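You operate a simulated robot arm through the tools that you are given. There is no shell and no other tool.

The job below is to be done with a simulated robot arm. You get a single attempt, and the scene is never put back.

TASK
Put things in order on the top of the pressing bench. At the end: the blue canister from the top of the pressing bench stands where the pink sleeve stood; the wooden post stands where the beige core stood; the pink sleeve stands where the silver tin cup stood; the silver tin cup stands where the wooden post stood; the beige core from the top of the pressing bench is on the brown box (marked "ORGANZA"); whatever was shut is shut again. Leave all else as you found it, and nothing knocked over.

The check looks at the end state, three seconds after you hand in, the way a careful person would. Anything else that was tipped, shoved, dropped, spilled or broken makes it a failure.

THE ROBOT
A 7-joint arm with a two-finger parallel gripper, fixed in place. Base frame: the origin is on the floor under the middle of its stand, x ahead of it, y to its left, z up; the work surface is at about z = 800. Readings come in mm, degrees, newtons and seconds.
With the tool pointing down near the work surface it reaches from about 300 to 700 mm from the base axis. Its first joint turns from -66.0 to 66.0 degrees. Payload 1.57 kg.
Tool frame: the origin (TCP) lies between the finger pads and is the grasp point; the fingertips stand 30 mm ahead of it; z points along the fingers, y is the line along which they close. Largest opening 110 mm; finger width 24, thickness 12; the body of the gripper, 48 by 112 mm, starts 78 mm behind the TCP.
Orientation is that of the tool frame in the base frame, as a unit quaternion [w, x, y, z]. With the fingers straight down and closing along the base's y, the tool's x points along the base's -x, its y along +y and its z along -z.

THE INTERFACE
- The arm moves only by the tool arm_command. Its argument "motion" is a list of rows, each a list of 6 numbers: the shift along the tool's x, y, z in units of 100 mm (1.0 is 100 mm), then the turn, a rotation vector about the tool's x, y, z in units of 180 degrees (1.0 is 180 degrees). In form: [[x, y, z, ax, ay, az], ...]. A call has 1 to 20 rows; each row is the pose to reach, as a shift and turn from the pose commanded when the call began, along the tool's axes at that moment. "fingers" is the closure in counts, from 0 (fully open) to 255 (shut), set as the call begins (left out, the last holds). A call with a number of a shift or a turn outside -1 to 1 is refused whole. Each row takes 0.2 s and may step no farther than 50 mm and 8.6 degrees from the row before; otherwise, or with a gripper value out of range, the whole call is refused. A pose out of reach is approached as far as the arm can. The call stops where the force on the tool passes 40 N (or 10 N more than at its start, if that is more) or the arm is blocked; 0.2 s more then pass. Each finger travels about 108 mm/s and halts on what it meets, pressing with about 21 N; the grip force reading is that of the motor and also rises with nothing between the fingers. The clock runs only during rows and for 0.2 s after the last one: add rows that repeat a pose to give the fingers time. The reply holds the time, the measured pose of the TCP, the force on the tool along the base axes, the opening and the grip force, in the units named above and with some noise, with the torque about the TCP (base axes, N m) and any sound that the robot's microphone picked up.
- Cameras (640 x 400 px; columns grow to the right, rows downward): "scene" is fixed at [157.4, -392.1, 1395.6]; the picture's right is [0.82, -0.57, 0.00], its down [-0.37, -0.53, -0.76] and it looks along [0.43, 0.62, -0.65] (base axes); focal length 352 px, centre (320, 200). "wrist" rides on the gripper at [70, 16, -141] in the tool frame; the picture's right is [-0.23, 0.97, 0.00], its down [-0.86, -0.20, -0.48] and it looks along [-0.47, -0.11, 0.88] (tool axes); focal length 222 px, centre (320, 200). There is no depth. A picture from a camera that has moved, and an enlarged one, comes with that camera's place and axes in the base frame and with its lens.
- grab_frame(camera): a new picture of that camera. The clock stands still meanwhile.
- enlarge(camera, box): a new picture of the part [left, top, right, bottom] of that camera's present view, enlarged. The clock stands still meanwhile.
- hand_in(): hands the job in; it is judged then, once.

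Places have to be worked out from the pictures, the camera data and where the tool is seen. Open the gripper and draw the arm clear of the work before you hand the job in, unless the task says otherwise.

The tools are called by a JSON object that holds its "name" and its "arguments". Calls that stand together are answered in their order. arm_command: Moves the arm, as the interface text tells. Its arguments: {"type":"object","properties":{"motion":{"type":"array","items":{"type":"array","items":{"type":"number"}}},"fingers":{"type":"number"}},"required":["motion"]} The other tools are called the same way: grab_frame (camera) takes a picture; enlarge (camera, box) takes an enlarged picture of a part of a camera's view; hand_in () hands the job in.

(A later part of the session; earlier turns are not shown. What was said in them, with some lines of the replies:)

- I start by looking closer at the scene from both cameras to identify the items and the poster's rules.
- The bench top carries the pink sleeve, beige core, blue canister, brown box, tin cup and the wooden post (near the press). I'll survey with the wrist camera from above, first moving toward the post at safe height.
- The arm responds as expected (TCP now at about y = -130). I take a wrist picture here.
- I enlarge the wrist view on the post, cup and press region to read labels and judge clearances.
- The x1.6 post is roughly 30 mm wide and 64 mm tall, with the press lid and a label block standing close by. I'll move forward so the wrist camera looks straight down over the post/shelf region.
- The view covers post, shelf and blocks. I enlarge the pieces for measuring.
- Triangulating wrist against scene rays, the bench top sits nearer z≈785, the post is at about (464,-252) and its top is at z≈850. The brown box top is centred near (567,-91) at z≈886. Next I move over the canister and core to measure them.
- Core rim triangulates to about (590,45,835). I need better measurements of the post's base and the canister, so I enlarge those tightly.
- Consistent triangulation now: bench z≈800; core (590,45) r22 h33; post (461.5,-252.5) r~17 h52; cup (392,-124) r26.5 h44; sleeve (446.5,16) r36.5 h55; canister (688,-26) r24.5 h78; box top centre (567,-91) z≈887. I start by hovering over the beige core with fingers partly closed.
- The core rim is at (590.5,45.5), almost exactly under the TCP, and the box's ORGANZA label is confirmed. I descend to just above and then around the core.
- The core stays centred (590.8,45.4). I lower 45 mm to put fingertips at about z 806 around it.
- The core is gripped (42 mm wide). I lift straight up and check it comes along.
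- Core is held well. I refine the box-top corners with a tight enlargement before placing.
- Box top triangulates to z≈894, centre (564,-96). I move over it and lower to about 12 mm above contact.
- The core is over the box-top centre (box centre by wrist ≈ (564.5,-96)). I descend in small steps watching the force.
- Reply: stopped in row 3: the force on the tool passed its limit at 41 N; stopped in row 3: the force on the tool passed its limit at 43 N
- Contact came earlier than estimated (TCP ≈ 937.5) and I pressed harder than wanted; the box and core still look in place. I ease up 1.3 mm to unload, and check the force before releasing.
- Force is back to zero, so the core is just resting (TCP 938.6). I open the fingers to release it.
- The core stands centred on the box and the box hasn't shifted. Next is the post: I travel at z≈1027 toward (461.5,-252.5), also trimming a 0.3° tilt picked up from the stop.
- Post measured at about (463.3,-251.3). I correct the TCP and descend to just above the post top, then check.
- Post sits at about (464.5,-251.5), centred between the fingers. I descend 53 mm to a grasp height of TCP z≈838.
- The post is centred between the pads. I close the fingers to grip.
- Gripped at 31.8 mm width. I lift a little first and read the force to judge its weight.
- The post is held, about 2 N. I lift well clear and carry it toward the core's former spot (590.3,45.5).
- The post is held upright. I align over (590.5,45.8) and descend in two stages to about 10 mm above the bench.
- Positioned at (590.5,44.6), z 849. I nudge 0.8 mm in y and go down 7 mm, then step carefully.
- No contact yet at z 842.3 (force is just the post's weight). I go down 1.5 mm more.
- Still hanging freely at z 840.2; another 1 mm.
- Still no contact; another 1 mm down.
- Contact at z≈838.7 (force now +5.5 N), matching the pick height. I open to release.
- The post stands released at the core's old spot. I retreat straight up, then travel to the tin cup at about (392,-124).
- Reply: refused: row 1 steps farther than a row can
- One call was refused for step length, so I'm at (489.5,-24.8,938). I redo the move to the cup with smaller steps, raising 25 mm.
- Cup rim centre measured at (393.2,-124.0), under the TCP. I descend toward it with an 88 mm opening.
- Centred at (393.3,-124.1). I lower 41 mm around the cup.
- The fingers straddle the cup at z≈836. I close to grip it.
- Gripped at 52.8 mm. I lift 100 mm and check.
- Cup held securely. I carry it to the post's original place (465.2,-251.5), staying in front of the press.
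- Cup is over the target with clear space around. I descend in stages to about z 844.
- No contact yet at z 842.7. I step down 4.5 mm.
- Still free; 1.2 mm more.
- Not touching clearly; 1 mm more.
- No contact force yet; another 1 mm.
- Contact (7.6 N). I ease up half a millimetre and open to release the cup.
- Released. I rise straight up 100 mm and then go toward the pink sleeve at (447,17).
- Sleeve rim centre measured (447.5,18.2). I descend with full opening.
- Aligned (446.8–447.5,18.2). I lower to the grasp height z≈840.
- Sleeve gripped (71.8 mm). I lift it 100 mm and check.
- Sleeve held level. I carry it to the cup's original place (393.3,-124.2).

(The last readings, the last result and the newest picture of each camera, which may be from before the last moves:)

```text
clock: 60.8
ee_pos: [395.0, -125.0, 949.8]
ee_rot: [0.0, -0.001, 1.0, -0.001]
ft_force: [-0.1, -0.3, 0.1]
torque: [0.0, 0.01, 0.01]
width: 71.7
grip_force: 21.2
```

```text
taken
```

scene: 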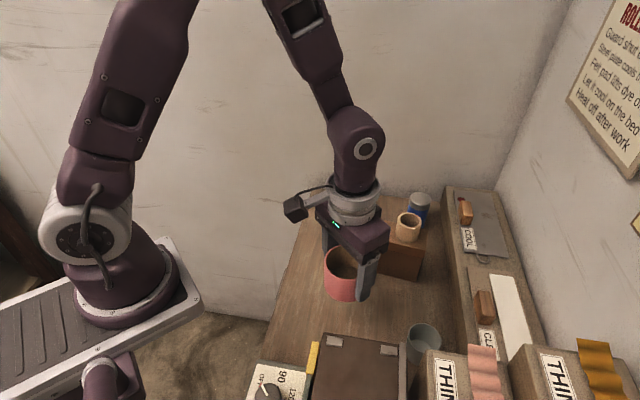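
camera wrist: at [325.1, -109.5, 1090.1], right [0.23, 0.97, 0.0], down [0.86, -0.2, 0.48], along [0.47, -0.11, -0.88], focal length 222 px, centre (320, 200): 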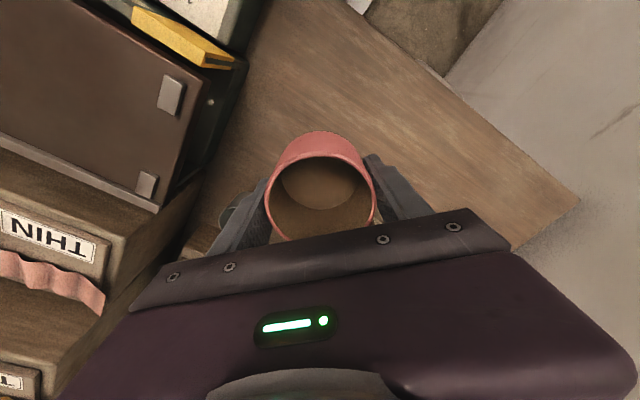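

I'm over the target within 1–2 mm. I trim and descend 100 mm to about 10 mm above contact.

{"name": "arm_command", "arguments": {"motion": [[0.008, 0.01, 0.25, 0, 0, 0], [0.008, 0.01, 0.5, 0, 0, 0], [0.008, 0.01, 0.75, 0, 0, 0], [0.008, 0.01, 0.95, 0, 0, 0], [0.008, 0.01, 1.0, 0, 0, 0], [0.008, 0.01, 1.0, 0, 0, 0]]}}

{"name": "enlarge", "arguments": {"camera": "scene", "box": [280, 230, 420, 350]}}

{"name": "enlarge", "arguments": {"camera": "wrist", "box": [180, 60, 440, 240]}}

```text
clock: 62.2
ee_pos: [394.6, -122.7, 849.0]
ee_rot: [0.0, 0.0, 1.0, -0.001]
ft_force: [0.1, -0.6, -0.4]
torque: [-0.03, 0.0, 0.01]
width: 71.6
grip_force: 21.3
```

```text
3.33 times, centred on (350, 290) of scene
camera zoom: at [157.4, -392.1, 1395.6], right [0.82, -0.57, 0.0], down [-0.37, -0.53, -0.76], along [0.43, 0.62, -0.65], focal length 1172 px, centre (220, -100)
```

zoom: 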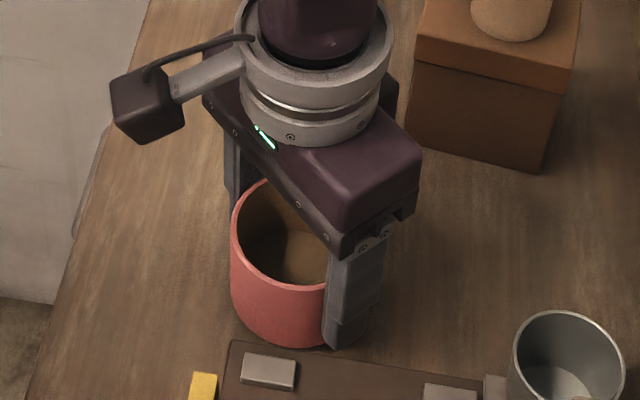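

```text
2.22 times, centred on (310, 150) of wrist
camera zoom: at [324.3, -108.3, 989.8], right [0.23, 0.97, 0.0], down [0.86, -0.2, 0.48], along [0.47, -0.11, -0.88], focal length 494 px, centre (342, 311)
```

zoom: 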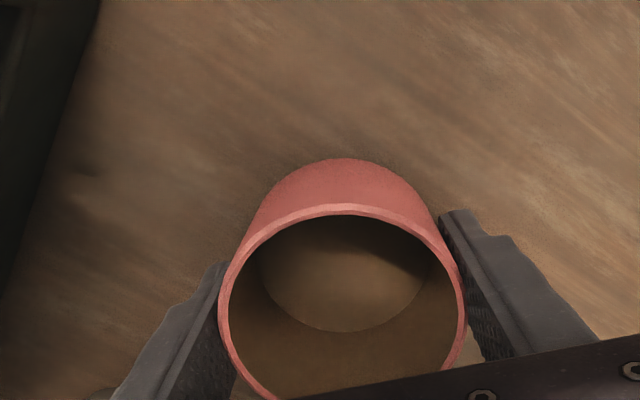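

Clear of the press. I go down 7 mm, then in small steps.

{"name": "arm_command", "arguments": {"motion": [[0, 0, 0.03, 0, 0, 0], [0, 0, 0.07, 0, 0, 0], [0, 0, 0.07, 0, 0, 0]]}}

```text
clock: 63.0
ee_pos: [392.7, -124.2, 841.8]
ee_rot: [-0.001, 0.0, 1.0, 0.0]
ft_force: [0.1, 0.4, -0.1]
torque: [-0.02, 0.03, 0.0]
width: 71.4
grip_force: 20.8
```

No contact at 841.8; 1.2 mm more.

{"name": "arm_command", "arguments": {"motion": [[0, 0, 0.012, 0, 0, 0], [0, 0, 0.012, 0, 0, 0]]}}

```text
clock: 63.6
ee_pos: [393.8, -123.6, 840.8]
ee_rot: [0.0, 0.001, 1.0, -0.001]
ft_force: [0.2, 0.2, -0.3]
torque: [0.0, 0.03, -0.01]
width: 71.7
grip_force: 20.9
```

Still free; 1 mm more.

{"name": "arm_command", "arguments": {"motion": [[0, 0, 0.01, 0, 0, 0], [0, 0, 0.01, 0, 0, 0]]}}

```text
clock: 64.2
ee_pos: [392.6, -124.5, 841.0]
ee_rot: [0.0, 0.001, 1.0, -0.001]
ft_force: [-0.5, -0.2, -0.8]
torque: [0.0, 0.0, -0.02]
width: 71.5
grip_force: 21.3
```

Still free; 1 mm more.

{"name": "arm_command", "arguments": {"motion": [[0, 0, 0.01, 0, 0, 0], [0, 0, 0.01, 0, 0, 0]]}}

```text
clock: 64.8
ee_pos: [392.8, -123.9, 838.1]
ee_rot: [0.001, 0.0, 1.0, -0.001]
ft_force: [-0.3, -0.1, 2.6]
torque: [0.09, -0.01, 0.01]
width: 71.5
grip_force: 21.4
```

Light contact (2.6 N). I open the fingers to release the sleeve.

{"name": "arm_command", "arguments": {"motion": [[0, 0, 0, 0, 0, 0], [0, 0, 0, 0, 0, 0], [0, 0, 0, 0, 0, 0]], "fingers": 25}}

{"name": "enlarge", "arguments": {"camera": "wrist", "box": [180, 60, 440, 240]}}

{"name": "enlarge", "arguments": {"camera": "scene", "box": [280, 230, 420, 350]}}

```text
clock: 65.6
ee_pos: [393.2, -122.4, 840.2]
ee_rot: [0.0, 0.0, 1.0, -0.001]
ft_force: [-0.7, 0.3, 0.0]
torque: [0.02, 0.02, -0.01]
width: 99.2
grip_force: 0.0
```

```text
2.22 times, centred on (310, 150) of wrist
camera zoom: at [324.2, -108.5, 979.9], right [0.23, 0.97, 0.0], down [0.86, -0.2, 0.48], along [0.47, -0.11, -0.88], focal length 494 px, centre (342, 311)
```

zoom: 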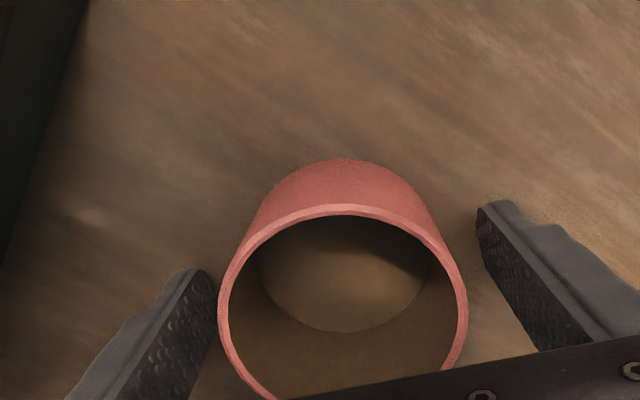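

```text
3.33 times, centred on (350, 290) of scene
camera zoom: at [157.4, -392.1, 1395.6], right [0.82, -0.57, 0.0], down [-0.37, -0.53, -0.76], along [0.43, 0.62, -0.65], focal length 1172 px, centre (220, -100)
```

zoom: 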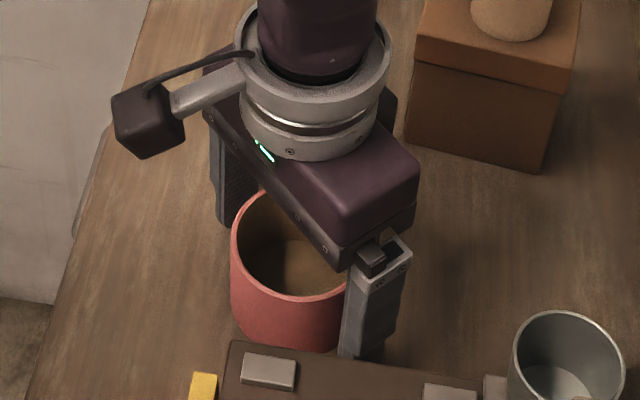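

Sleeve is free and upright. I rise, then travel high toward the canister.

{"name": "arm_command", "arguments": {"motion": [[0, 0, -0.2, 0, 0, 0], [0, 0, -0.5, 0, 0, 0], [0, 0, -0.9, 0, 0, 0], [0, 0, -1.0, 0, 0, 0], [0, 0, -1.0, 0, 0, 0]]}}

{"name": "arm_command", "arguments": {"motion": [[0, 0, -0.4, 0, 0, 0], [-0.2, 0.1, -0.8, 0, 0, 0], [-0.6, 0.2, -0.8, 0, 0, 0], [-1.0, 0.3, -0.8, 0, 0, 0], [-1.0, 0.3, -0.8, 0, 0, 0]], "fingers": 70}}

{"name": "arm_command", "arguments": {"motion": [[-0.4, 0.2, 0, 0, 0, 0], [-0.8, 0.4, 0, 0, 0, 0], [-1.0, 0.5, 0, 0, 0, 0], [-1.0, 0.5, 0, 0, 0, 0]]}}

{"name": "arm_command", "arguments": {"motion": [[-0.3, 0.1, 0, 0, 0, 0], [-0.6, 0.18, 0, 0, 0, 0], [-0.6, 0.18, 0, 0, 0, 0]]}}

{"name": "grab_frame", "arguments": {"camera": "wrist"}}

{"name": "enlarge", "arguments": {"camera": "wrist", "box": [230, 60, 410, 220]}}

{"name": "grab_frame", "arguments": {"camera": "scene"}}

```text
clock: 66.8
ee_pos: [393.2, -124.4, 939.2]
ee_rot: [0.0, 0.0, 1.0, -0.001]
ft_force: [-0.4, 0.0, 0.0]
torque: [-0.01, 0.03, 0.0]
width: 99.6
grip_force: 0.0
```

```text
clock: 68.0
ee_pos: [493.0, -93.9, 1019.2]
ee_rot: [0.0, -0.001, 1.0, -0.001]
ft_force: [-0.5, 0.2, -0.2]
torque: [-0.01, 0.0, -0.03]
width: 79.7
grip_force: 0.0
```

```text
clock: 69.0
ee_pos: [593.4, -42.5, 1020.1]
ee_rot: [-0.001, 0.0, 1.0, -0.002]
ft_force: [0.1, -0.7, 0.5]
torque: [-0.02, -0.05, -0.01]
width: 79.6
grip_force: 0.0
```

```text
clock: 69.8
ee_pos: [652.3, -26.0, 1019.9]
ee_rot: [0.0, 0.0, 1.0, -0.002]
ft_force: [-1.3, -0.1, -0.3]
torque: [0.0, 0.0, -0.02]
width: 80.0
grip_force: 0.0
```

```text
taken
camera wrist: at [584.4, -10.9, 1160.1], right [0.23, 0.97, 0.0], down [0.86, -0.2, 0.48], along [0.46, -0.11, -0.88], focal length 222 px, centre (320, 200)
```

wrist: 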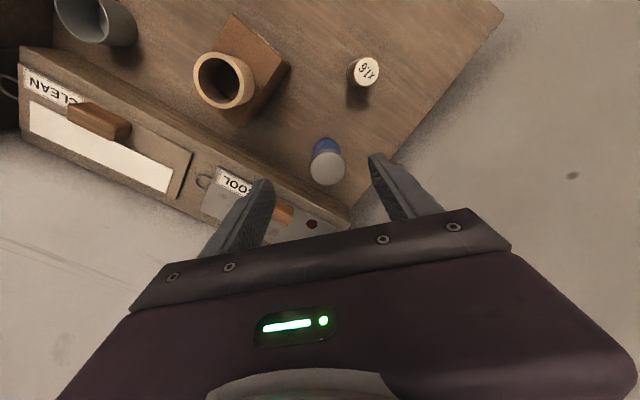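

```text
2.50 times, centred on (320, 140) of wrist
camera zoom: at [584.4, -10.9, 1160.1], right [0.23, 0.97, 0.0], down [0.86, -0.2, 0.48], along [0.46, -0.11, -0.88], focal length 555 px, centre (320, 350)
```

zoom: 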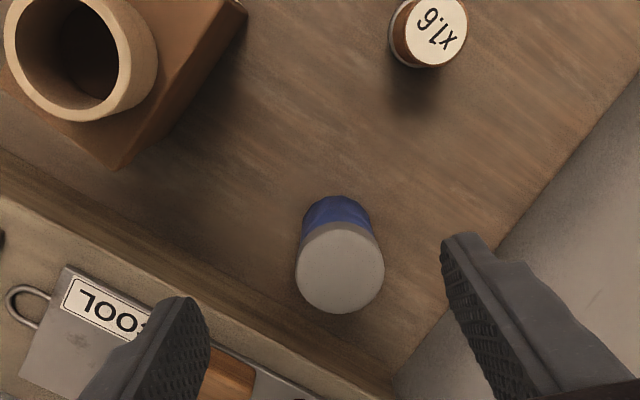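

```text
taken
```

scene: 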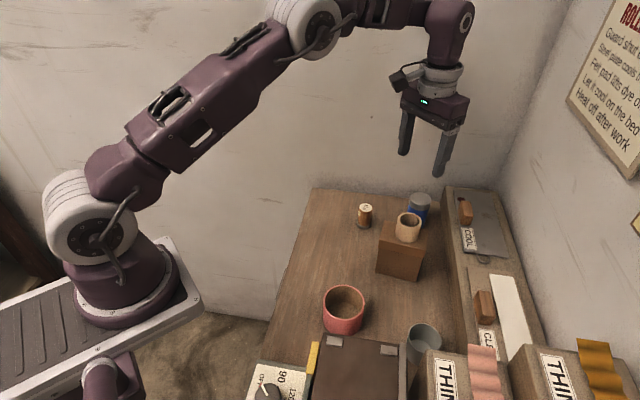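

Canister lid centre measured about (689,-24.7). I align over it and descend partway.

{"name": "arm_command", "arguments": {"motion": [[-0.18, 0.01, 0, 0, 0, 0], [-0.355, 0.017, 0, 0, 0, 0], [-0.355, 0.017, 0.3, 0, 0, 0], [-0.355, 0.017, 0.6, 0, 0, 0], [-0.355, 0.017, 0.85, 0, 0, 0], [-0.355, 0.017, 0.85, 0, 0, 0]]}}

{"name": "enlarge", "arguments": {"camera": "wrist", "box": [220, 60, 420, 240]}}

{"name": "enlarge", "arguments": {"camera": "scene", "box": [350, 130, 500, 260]}}

```text
clock: 71.2
ee_pos: [687.2, -25.1, 932.5]
ee_rot: [0.0, -0.001, 1.0, -0.001]
ft_force: [0.4, 0.7, -0.7]
torque: [0.01, 0.0, 0.04]
width: 79.8
grip_force: 0.1
out of reach, approached as far as the arm can: row 2
```

```text
2.22 times, centred on (320, 150) of wrist
camera zoom: at [619.6, -9.1, 1074.1], right [0.23, 0.97, 0.0], down [0.86, -0.2, 0.48], along [0.47, -0.11, -0.88], focal length 494 px, centre (320, 311)
```

zoom: 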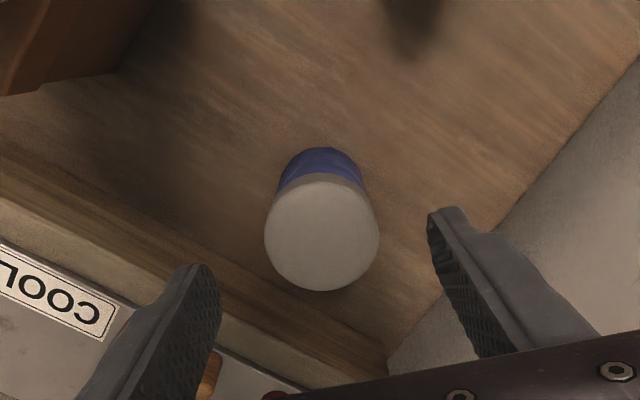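

```text
3.08 times, centred on (425, 195) of scene
camera zoom: at [157.4, -392.1, 1395.6], right [0.82, -0.57, 0.0], down [-0.37, -0.53, -0.76], along [0.43, 0.62, -0.65], focal length 1082 px, centre (-3, 215)
```

zoom: 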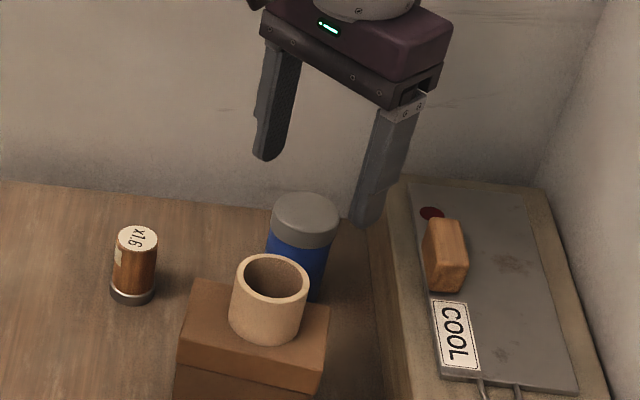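

Aligned over the lid (688.6,-24.8). I descend in two steps to grasp height about 845.

{"name": "arm_command", "arguments": {"motion": [[0, 0, 0.2, 0, 0, 0], [0, 0, 0.4, 0, 0, 0], [0, 0, 0.55, 0, 0, 0], [0, 0, 0.55, 0, 0, 0]]}}

{"name": "enlarge", "arguments": {"camera": "wrist", "box": [220, 60, 420, 240]}}

{"name": "enlarge", "arguments": {"camera": "scene", "box": [350, 130, 500, 260]}}

```text
clock: 72.2
ee_pos: [687.7, -24.0, 879.0]
ee_rot: [-0.001, 0.0, 1.0, 0.0]
ft_force: [-1.1, -0.1, -0.2]
torque: [0.02, -0.01, 0.0]
width: 79.7
grip_force: 0.0
```

```text
2.22 times, centred on (320, 150) of wrist
camera zoom: at [618.8, -8.7, 1019.2], right [0.23, 0.97, 0.0], down [0.86, -0.2, 0.48], along [0.47, -0.11, -0.88], focal length 494 px, centre (320, 311)
```

zoom: 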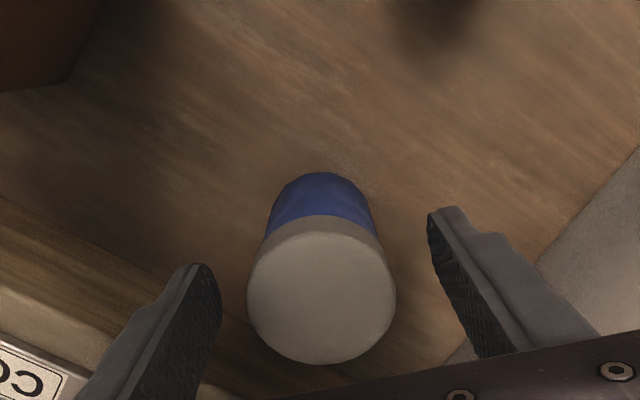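

```text
3.08 times, centred on (425, 195) of scene
camera zoom: at [157.4, -392.1, 1395.6], right [0.82, -0.57, 0.0], down [-0.37, -0.53, -0.76], along [0.43, 0.62, -0.65], focal length 1082 px, centre (-3, 215)
```

zoom: 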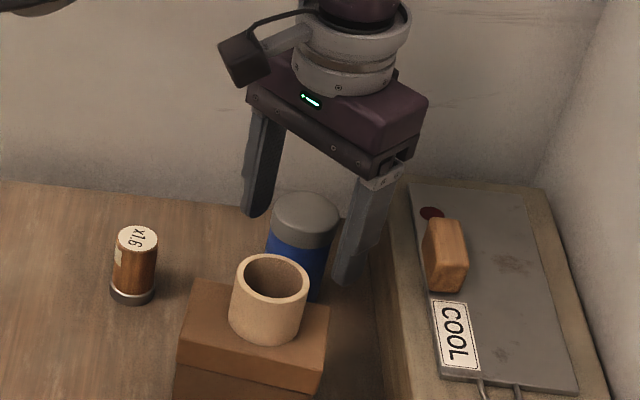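

Still centred. I lower a further 34 mm.

{"name": "arm_command", "arguments": {"motion": [[0, 0, 0.12, 0, 0, 0], [0, 0, 0.24, 0, 0, 0], [0, 0, 0.34, 0, 0, 0], [0, 0, 0.34, 0, 0, 0]]}}

{"name": "enlarge", "arguments": {"camera": "scene", "box": [350, 130, 500, 260]}}

```text
clock: 73.2
ee_pos: [687.8, -23.7, 845.2]
ee_rot: [-0.001, 0.001, 1.0, 0.0]
ft_force: [-1.0, 0.1, 0.1]
torque: [0.0, -0.01, 0.0]
width: 79.5
grip_force: 0.0
```

```text
3.08 times, centred on (425, 195) of scene
camera zoom: at [157.4, -392.1, 1395.6], right [0.82, -0.57, 0.0], down [-0.37, -0.53, -0.76], along [0.43, 0.62, -0.65], focal length 1082 px, centre (-3, 215)
```

zoom: 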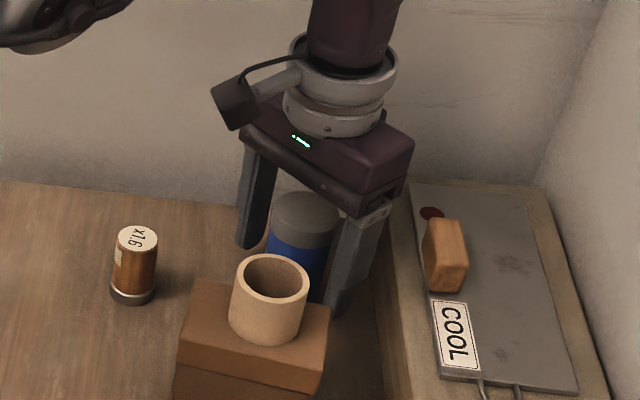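

At grasp height 845 with no contact forces. I close on the canister.

{"name": "arm_command", "arguments": {"motion": [[0, 0, 0, 0, 0, 0], [0, 0, 0, 0, 0, 0], [0, 0, 0, 0, 0, 0], [0, 0, 0, 0, 0, 0]], "fingers": 255}}

```text
clock: 74.2
ee_pos: [687.3, -24.1, 845.6]
ee_rot: [0.0, 0.0, 1.0, -0.001]
ft_force: [-0.1, 0.4, 1.0]
torque: [0.02, 0.0, 0.0]
width: 46.4
grip_force: 21.2
```

Gripped at 46.4 mm. I lift slowly and check the whole canister comes along.

{"name": "arm_command", "arguments": {"motion": [[0, 0, -0.05, 0, 0, 0], [0, 0, -0.15, 0, 0, 0], [0, 0, -0.3, 0, 0, 0], [0, 0, -0.5, 0, 0, 0], [0, 0, -0.5, 0, 0, 0]]}}

{"name": "enlarge", "arguments": {"camera": "scene", "box": [350, 130, 500, 260]}}

{"name": "enlarge", "arguments": {"camera": "wrist", "box": [220, 60, 420, 240]}}

```text
clock: 75.4
ee_pos: [689.2, -24.5, 894.0]
ee_rot: [0.0, 0.0, 1.0, -0.001]
ft_force: [-0.3, -0.5, 0.1]
torque: [-0.02, 0.0, 0.0]
width: 46.6
grip_force: 21.4
```

```text
3.08 times, centred on (425, 195) of scene
camera zoom: at [157.5, -392.1, 1395.6], right [0.82, -0.57, 0.0], down [-0.37, -0.53, -0.76], along [0.43, 0.62, -0.65], focal length 1082 px, centre (-3, 215)
```

zoom: 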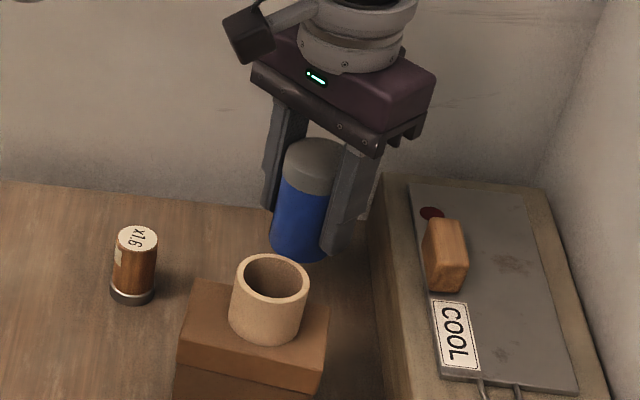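

```text
2.22 times, centred on (320, 150) of wrist
camera zoom: at [619.6, -8.6, 1036.2], right [0.23, 0.97, 0.0], down [0.86, -0.2, 0.48], along [0.47, -0.11, -0.88], focal length 494 px, centre (320, 311)
```

zoom: 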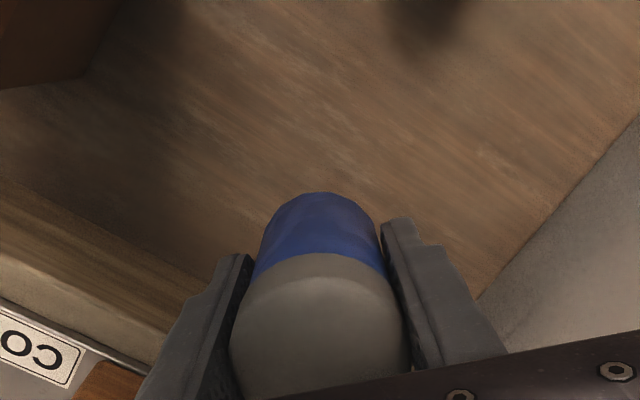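

The whole canister is lifted. I raise further and carry it to the sleeve's former spot (447.2,18.1).

{"name": "arm_command", "arguments": {"motion": [[0, 0, -0.3, 0, 0, 0], [0.05, 0, -0.65, 0, 0, 0], [0.35, 0.05, -0.75, 0, 0, 0], [0.7, 0.12, -0.75, 0, 0, 0], [1.0, 0.17, -0.75, 0, 0, 0], [1.0, 0.17, -0.75, 0, 0, 0]]}}

{"name": "arm_command", "arguments": {"motion": [[0.35, 0.06, 0, 0, 0, 0], [0.7, 0.12, 0, 0, 0, 0], [1.0, 0.17, 0, 0, 0, 0], [1.0, 0.17, 0, 0, 0, 0]]}}

{"name": "arm_command", "arguments": {"motion": [[0.2, 0.04, 0, 0, 0, 0], [0.415, 0.083, 0, 0, 0, 0], [0.415, 0.083, 0, 0, 0, 0]]}}

{"name": "grab_frame", "arguments": {"camera": "scene"}}

{"name": "grab_frame", "arguments": {"camera": "wrist"}}

```text
clock: 76.8
ee_pos: [588.0, -6.1, 970.3]
ee_rot: [0.0, -0.001, 1.0, -0.002]
ft_force: [-0.3, 0.0, -1.2]
torque: [0.03, 0.06, 0.04]
width: 46.4
grip_force: 20.6
```

```text
clock: 77.8
ee_pos: [488.9, 10.3, 970.3]
ee_rot: [0.001, 0.0, 1.0, -0.001]
ft_force: [0.3, -0.5, -0.6]
torque: [-0.02, -0.03, 0.01]
width: 46.4
grip_force: 21.4
```

```text
clock: 78.6
ee_pos: [447.2, 18.0, 969.5]
ee_rot: [-0.001, 0.0, 1.0, 0.0]
ft_force: [0.1, 0.3, -0.7]
torque: [0.04, 0.0, -0.03]
width: 46.7
grip_force: 20.6
```

```text
taken
```

scene: 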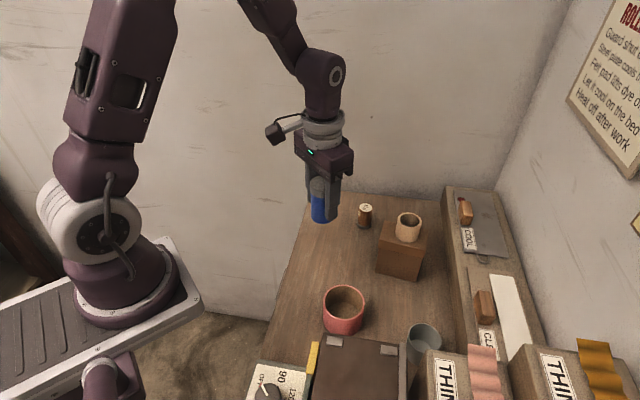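

```text
taken
camera wrist: at [378.6, 34.3, 1110.7], right [0.23, 0.97, 0.0], down [0.86, -0.2, 0.48], along [0.47, -0.11, -0.88], focal length 222 px, centre (320, 200)
```

wrist: 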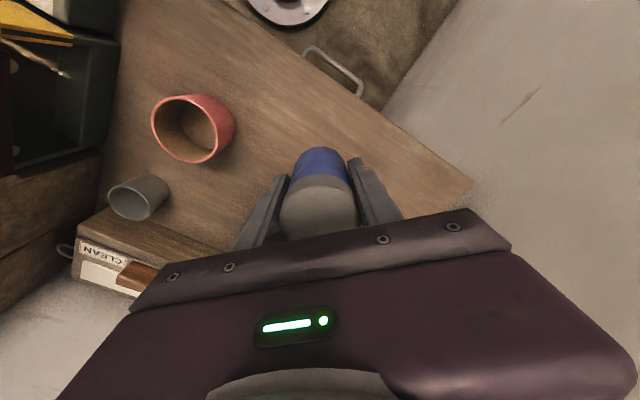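

The canister is over (447.2,18.0). I descend in stages to about 7 mm above contact.

{"name": "arm_command", "arguments": {"motion": [[0, 0, 0.25, 0, 0, 0], [0, 0, 0.5, 0, 0, 0], [0, 0, 0.75, 0, 0, 0], [0, 0, 0.95, 0, 0, 0], [0, 0, 0.95, 0, 0, 0]]}}

{"name": "arm_command", "arguments": {"motion": [[0, 0, 0.1, 0, 0, 0], [0, 0, 0.18, 0, 0, 0], [0, 0, 0.22, 0, 0, 0], [0, 0, 0.22, 0, 0, 0]]}}

{"name": "enlarge", "arguments": {"camera": "scene", "box": [260, 170, 400, 290]}}

{"name": "enlarge", "arguments": {"camera": "wrist", "box": [200, 60, 440, 240]}}

```text
clock: 79.8
ee_pos: [446.0, 18.7, 873.9]
ee_rot: [0.0, -0.001, 1.0, -0.001]
ft_force: [0.3, -0.9, -0.5]
torque: [0.02, 0.04, 0.0]
width: 46.3
grip_force: 20.9
```

```text
clock: 80.8
ee_pos: [446.8, 17.6, 851.4]
ee_rot: [-0.001, 0.0, 1.0, -0.001]
ft_force: [-0.2, -0.5, -1.6]
torque: [0.0, 0.01, 0.0]
width: 46.1
grip_force: 21.0
```

```text
3.33 times, centred on (330, 230) of scene
camera zoom: at [157.4, -392.1, 1395.6], right [0.82, -0.57, 0.0], down [-0.37, -0.53, -0.76], along [0.43, 0.62, -0.65], focal length 1172 px, centre (287, 100)
```

zoom: 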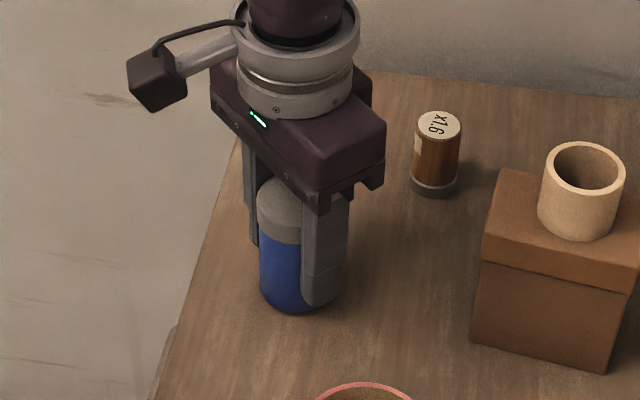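

```text
2.22 times, centred on (320, 150) of wrist
camera zoom: at [378.5, 33.8, 993.3], right [0.23, 0.97, 0.0], down [0.86, -0.2, 0.48], along [0.47, -0.11, -0.88], focal length 494 px, centre (320, 311)
```

zoom: 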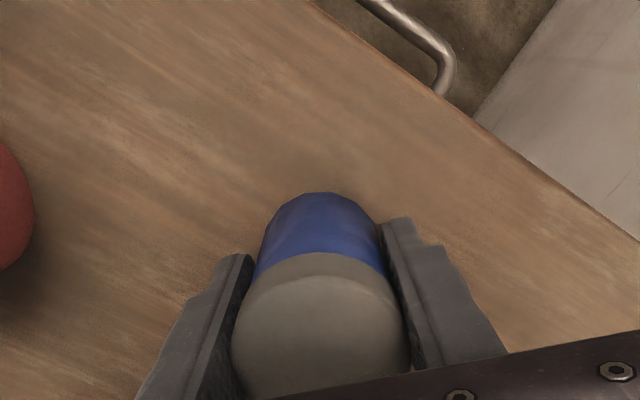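

Nearly down (z 851.4, expected contact ≈845). I step 4.5 mm.

{"name": "arm_command", "arguments": {"motion": [[0, 0, 0.02, 0, 0, 0], [0, 0, 0.045, 0, 0, 0], [0, 0, 0.045, 0, 0, 0]]}}

```text
clock: 81.6
ee_pos: [446.5, 18.2, 848.7]
ee_rot: [0.0, 0.001, 1.0, -0.001]
ft_force: [0.4, 0.4, -1.0]
torque: [0.0, 0.05, 0.0]
width: 46.6
grip_force: 21.3
```

No contact yet; 1.2 mm more.

{"name": "arm_command", "arguments": {"motion": [[0, 0, 0.012, 0, 0, 0], [0, 0, 0.012, 0, 0, 0]]}}

```text
clock: 82.2
ee_pos: [447.4, 18.2, 848.6]
ee_rot: [0.0, 0.0, 1.0, -0.002]
ft_force: [-1.9, 0.3, 9.4]
torque: [-0.03, -0.01, 0.07]
width: 46.6
grip_force: 21.3
```

Contact (9.4 N). I ease up half a millimetre and release.

{"name": "arm_command", "arguments": {"motion": [[0, 0, -0.006, 0, 0, 0], [0, 0, -0.006, 0, 0, 0]]}}

{"name": "arm_command", "arguments": {"motion": [[0, 0, 0, 0, 0, 0], [0, 0, 0, 0, 0, 0], [0, 0, 0, 0, 0, 0]], "fingers": 80}}

{"name": "enlarge", "arguments": {"camera": "wrist", "box": [200, 60, 440, 240]}}

{"name": "enlarge", "arguments": {"camera": "scene", "box": [260, 170, 400, 290]}}

```text
clock: 82.8
ee_pos: [447.3, 17.4, 848.1]
ee_rot: [-0.001, 0.0, 1.0, -0.001]
ft_force: [-0.6, -0.5, -1.1]
torque: [-0.02, 0.03, 0.01]
width: 46.4
grip_force: 20.8
```

```text
clock: 83.6
ee_pos: [446.3, 18.0, 847.5]
ee_rot: [0.0, 0.0, 1.0, -0.002]
ft_force: [0.3, -0.6, -0.1]
torque: [0.01, 0.0, -0.03]
width: 75.2
grip_force: 0.0
```

```text
2.22 times, centred on (320, 150) of wrist
camera zoom: at [378.2, 34.0, 988.6], right [0.23, 0.97, 0.0], down [0.86, -0.2, 0.48], along [0.47, -0.11, -0.88], focal length 494 px, centre (320, 311)
```

zoom: 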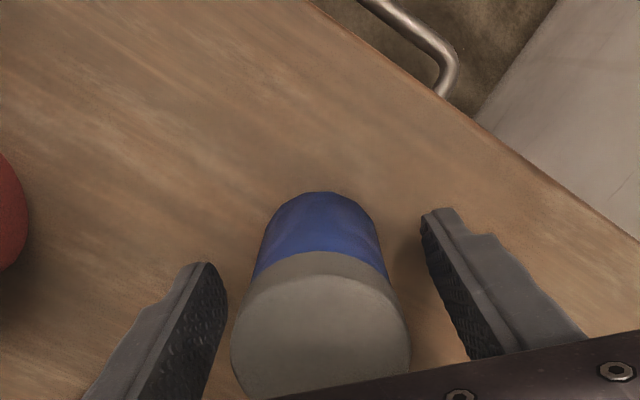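

```text
3.33 times, centred on (330, 230) of scene
camera zoom: at [157.4, -392.1, 1395.6], right [0.82, -0.57, 0.0], down [-0.37, -0.53, -0.76], along [0.43, 0.62, -0.65], focal length 1172 px, centre (287, 100)
```

zoom: 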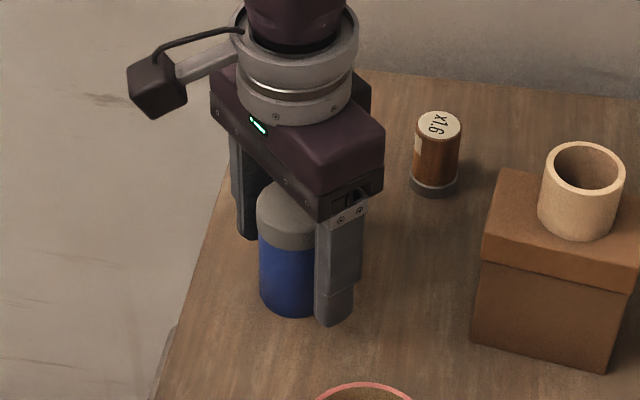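

Canister stands free. I rise straight up and go back to a clear pose near the start.

{"name": "arm_command", "arguments": {"motion": [[0, 0, -0.2, 0, 0, 0], [0, 0, -0.5, 0, 0, 0], [0, 0, -0.9, 0, 0, 0], [0, 0, -1.0, 0, 0, 0], [0, 0, -1.0, 0, 0, 0]]}}

{"name": "arm_command", "arguments": {"motion": [[0, 0, -0.4, 0, 0, 0], [0, -0.05, -0.85, 0, 0, 0], [0.1, -0.3, -1.0, 0, 0, 0], [0.1, -0.58, -1.0, 0, 0, 0], [0.1, -0.58, -1.0, 0, 0, 0]], "fingers": 0}}

{"name": "arm_command", "arguments": {"motion": [[0, 0, -0.3, 0, 0, 0], [0, 0, -0.41, 0, 0, 0], [0, 0, -0.41, 0, 0, 0]]}}

{"name": "grab_frame", "arguments": {"camera": "scene"}}

{"name": "grab_frame", "arguments": {"camera": "wrist"}}

{"name": "enlarge", "arguments": {"camera": "scene", "box": [260, 180, 450, 300]}}

{"name": "enlarge", "arguments": {"camera": "scene", "box": [240, 280, 440, 400]}}

{"name": "enlarge", "arguments": {"camera": "wrist", "box": [150, 0, 450, 240]}}

```text
clock: 84.8
ee_pos: [447.6, 17.5, 946.9]
ee_rot: [0.0, 0.001, 1.0, -0.001]
ft_force: [0.1, -0.1, -0.2]
torque: [-0.03, 0.03, -0.01]
width: 75.8
grip_force: 0.0
```

```text
clock: 86.0
ee_pos: [438.7, -40.1, 1048.0]
ee_rot: [-0.001, -0.001, 1.0, -0.001]
ft_force: [-0.3, 1.2, 0.1]
torque: [0.0, -0.01, -0.02]
width: 110.0
grip_force: 0.0
```

```text
clock: 86.8
ee_pos: [437.9, -38.6, 1089.8]
ee_rot: [-0.001, 0.0, 1.0, 0.0]
ft_force: [-0.4, -0.6, 0.6]
torque: [-0.01, 0.02, 0.0]
width: 109.7
grip_force: 0.0
```

```text
taken
```

scene: 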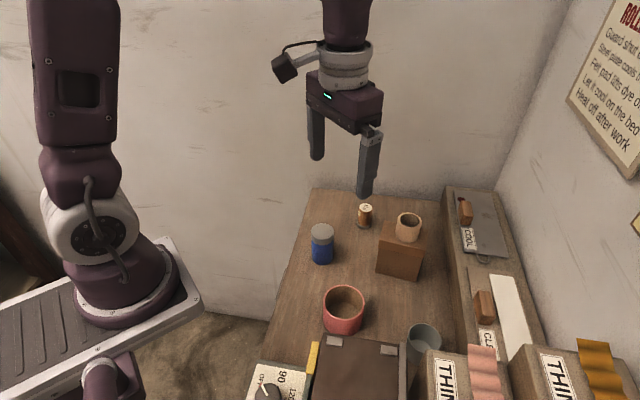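

```text
taken
camera wrist: at [369.4, -23.9, 1230.2], right [0.23, 0.97, 0.0], down [0.86, -0.2, 0.48], along [0.47, -0.11, -0.88], focal length 222 px, centre (320, 200)
```

wrist: 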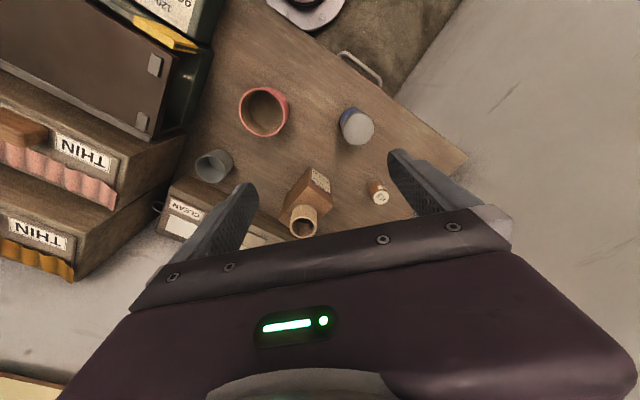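

```text
3.33 times, centred on (355, 240) of scene
camera zoom: at [157.4, -392.1, 1395.6], right [0.82, -0.57, 0.0], down [-0.37, -0.53, -0.76], along [0.43, 0.62, -0.65], focal length 1172 px, centre (203, 67)
```

zoom: 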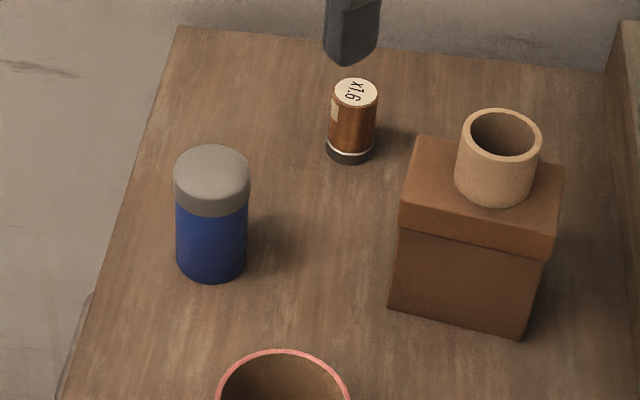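

```text
3.20 times, centred on (340, 340) of scene
camera zoom: at [157.4, -392.1, 1395.6], right [0.82, -0.57, 0.0], down [-0.37, -0.53, -0.76], along [0.43, 0.62, -0.65], focal length 1125 px, centre (256, -248)
```

zoom: 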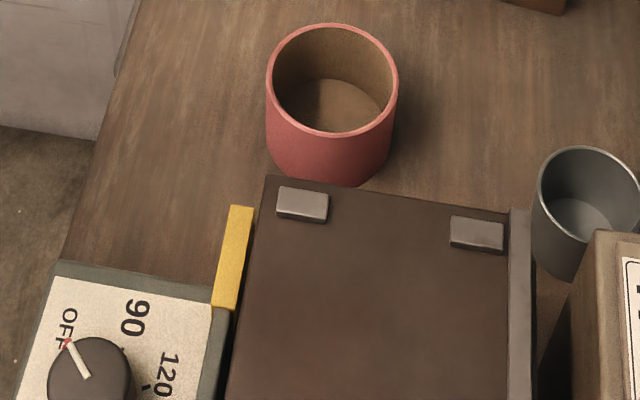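

```text
1.67 times, centred on (300, 120) of wrist
camera zoom: at [369.4, -23.9, 1230.2], right [0.23, 0.97, 0.0], down [0.86, -0.2, 0.48], along [0.47, -0.11, -0.88], focal length 370 px, centre (353, 333)
```

zoom: 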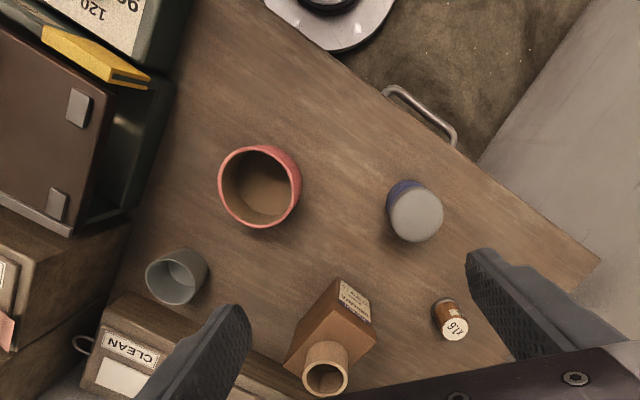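

Final pictures show the canister where the sleeve stood, the post where the core stood, and the sleeve where the cup stood. The cup is where the post stood, and the core is upright on the closed ORGANZA box. Nothing else has moved, the gripper is open and the arm is clear, so I hand in.

{"name": "hand_in", "arguments": {}}

```text
The job is handed in.
```

All five pieces are where you asked, and I've handed the job in. The final pictures show everything upright and nothing knocked over:

- **Blue canister:** stands where the pink sleeve stood.
- **Wooden post:** stands where the beige core stood.
- **Pink sleeve:** stands where the silver tin cup stood.
- **Silver tin cup:** stands where the wooden post stood.
- **Beige core:** stands upright near the middle of the ORGANZA box's lid.

By my measurements, each piece is within about 2 mm of its target spot.

While setting the core on the box I touched down earlier than I expected and briefly pressed with a little over 40 N. In the final pictures the box sits where it was and its lid is still on.

I opened nothing, so there was nothing to shut again. The press, shelf and other items look as I found them. Before handing in, I opened the gripper and moved the arm clear of the bench.
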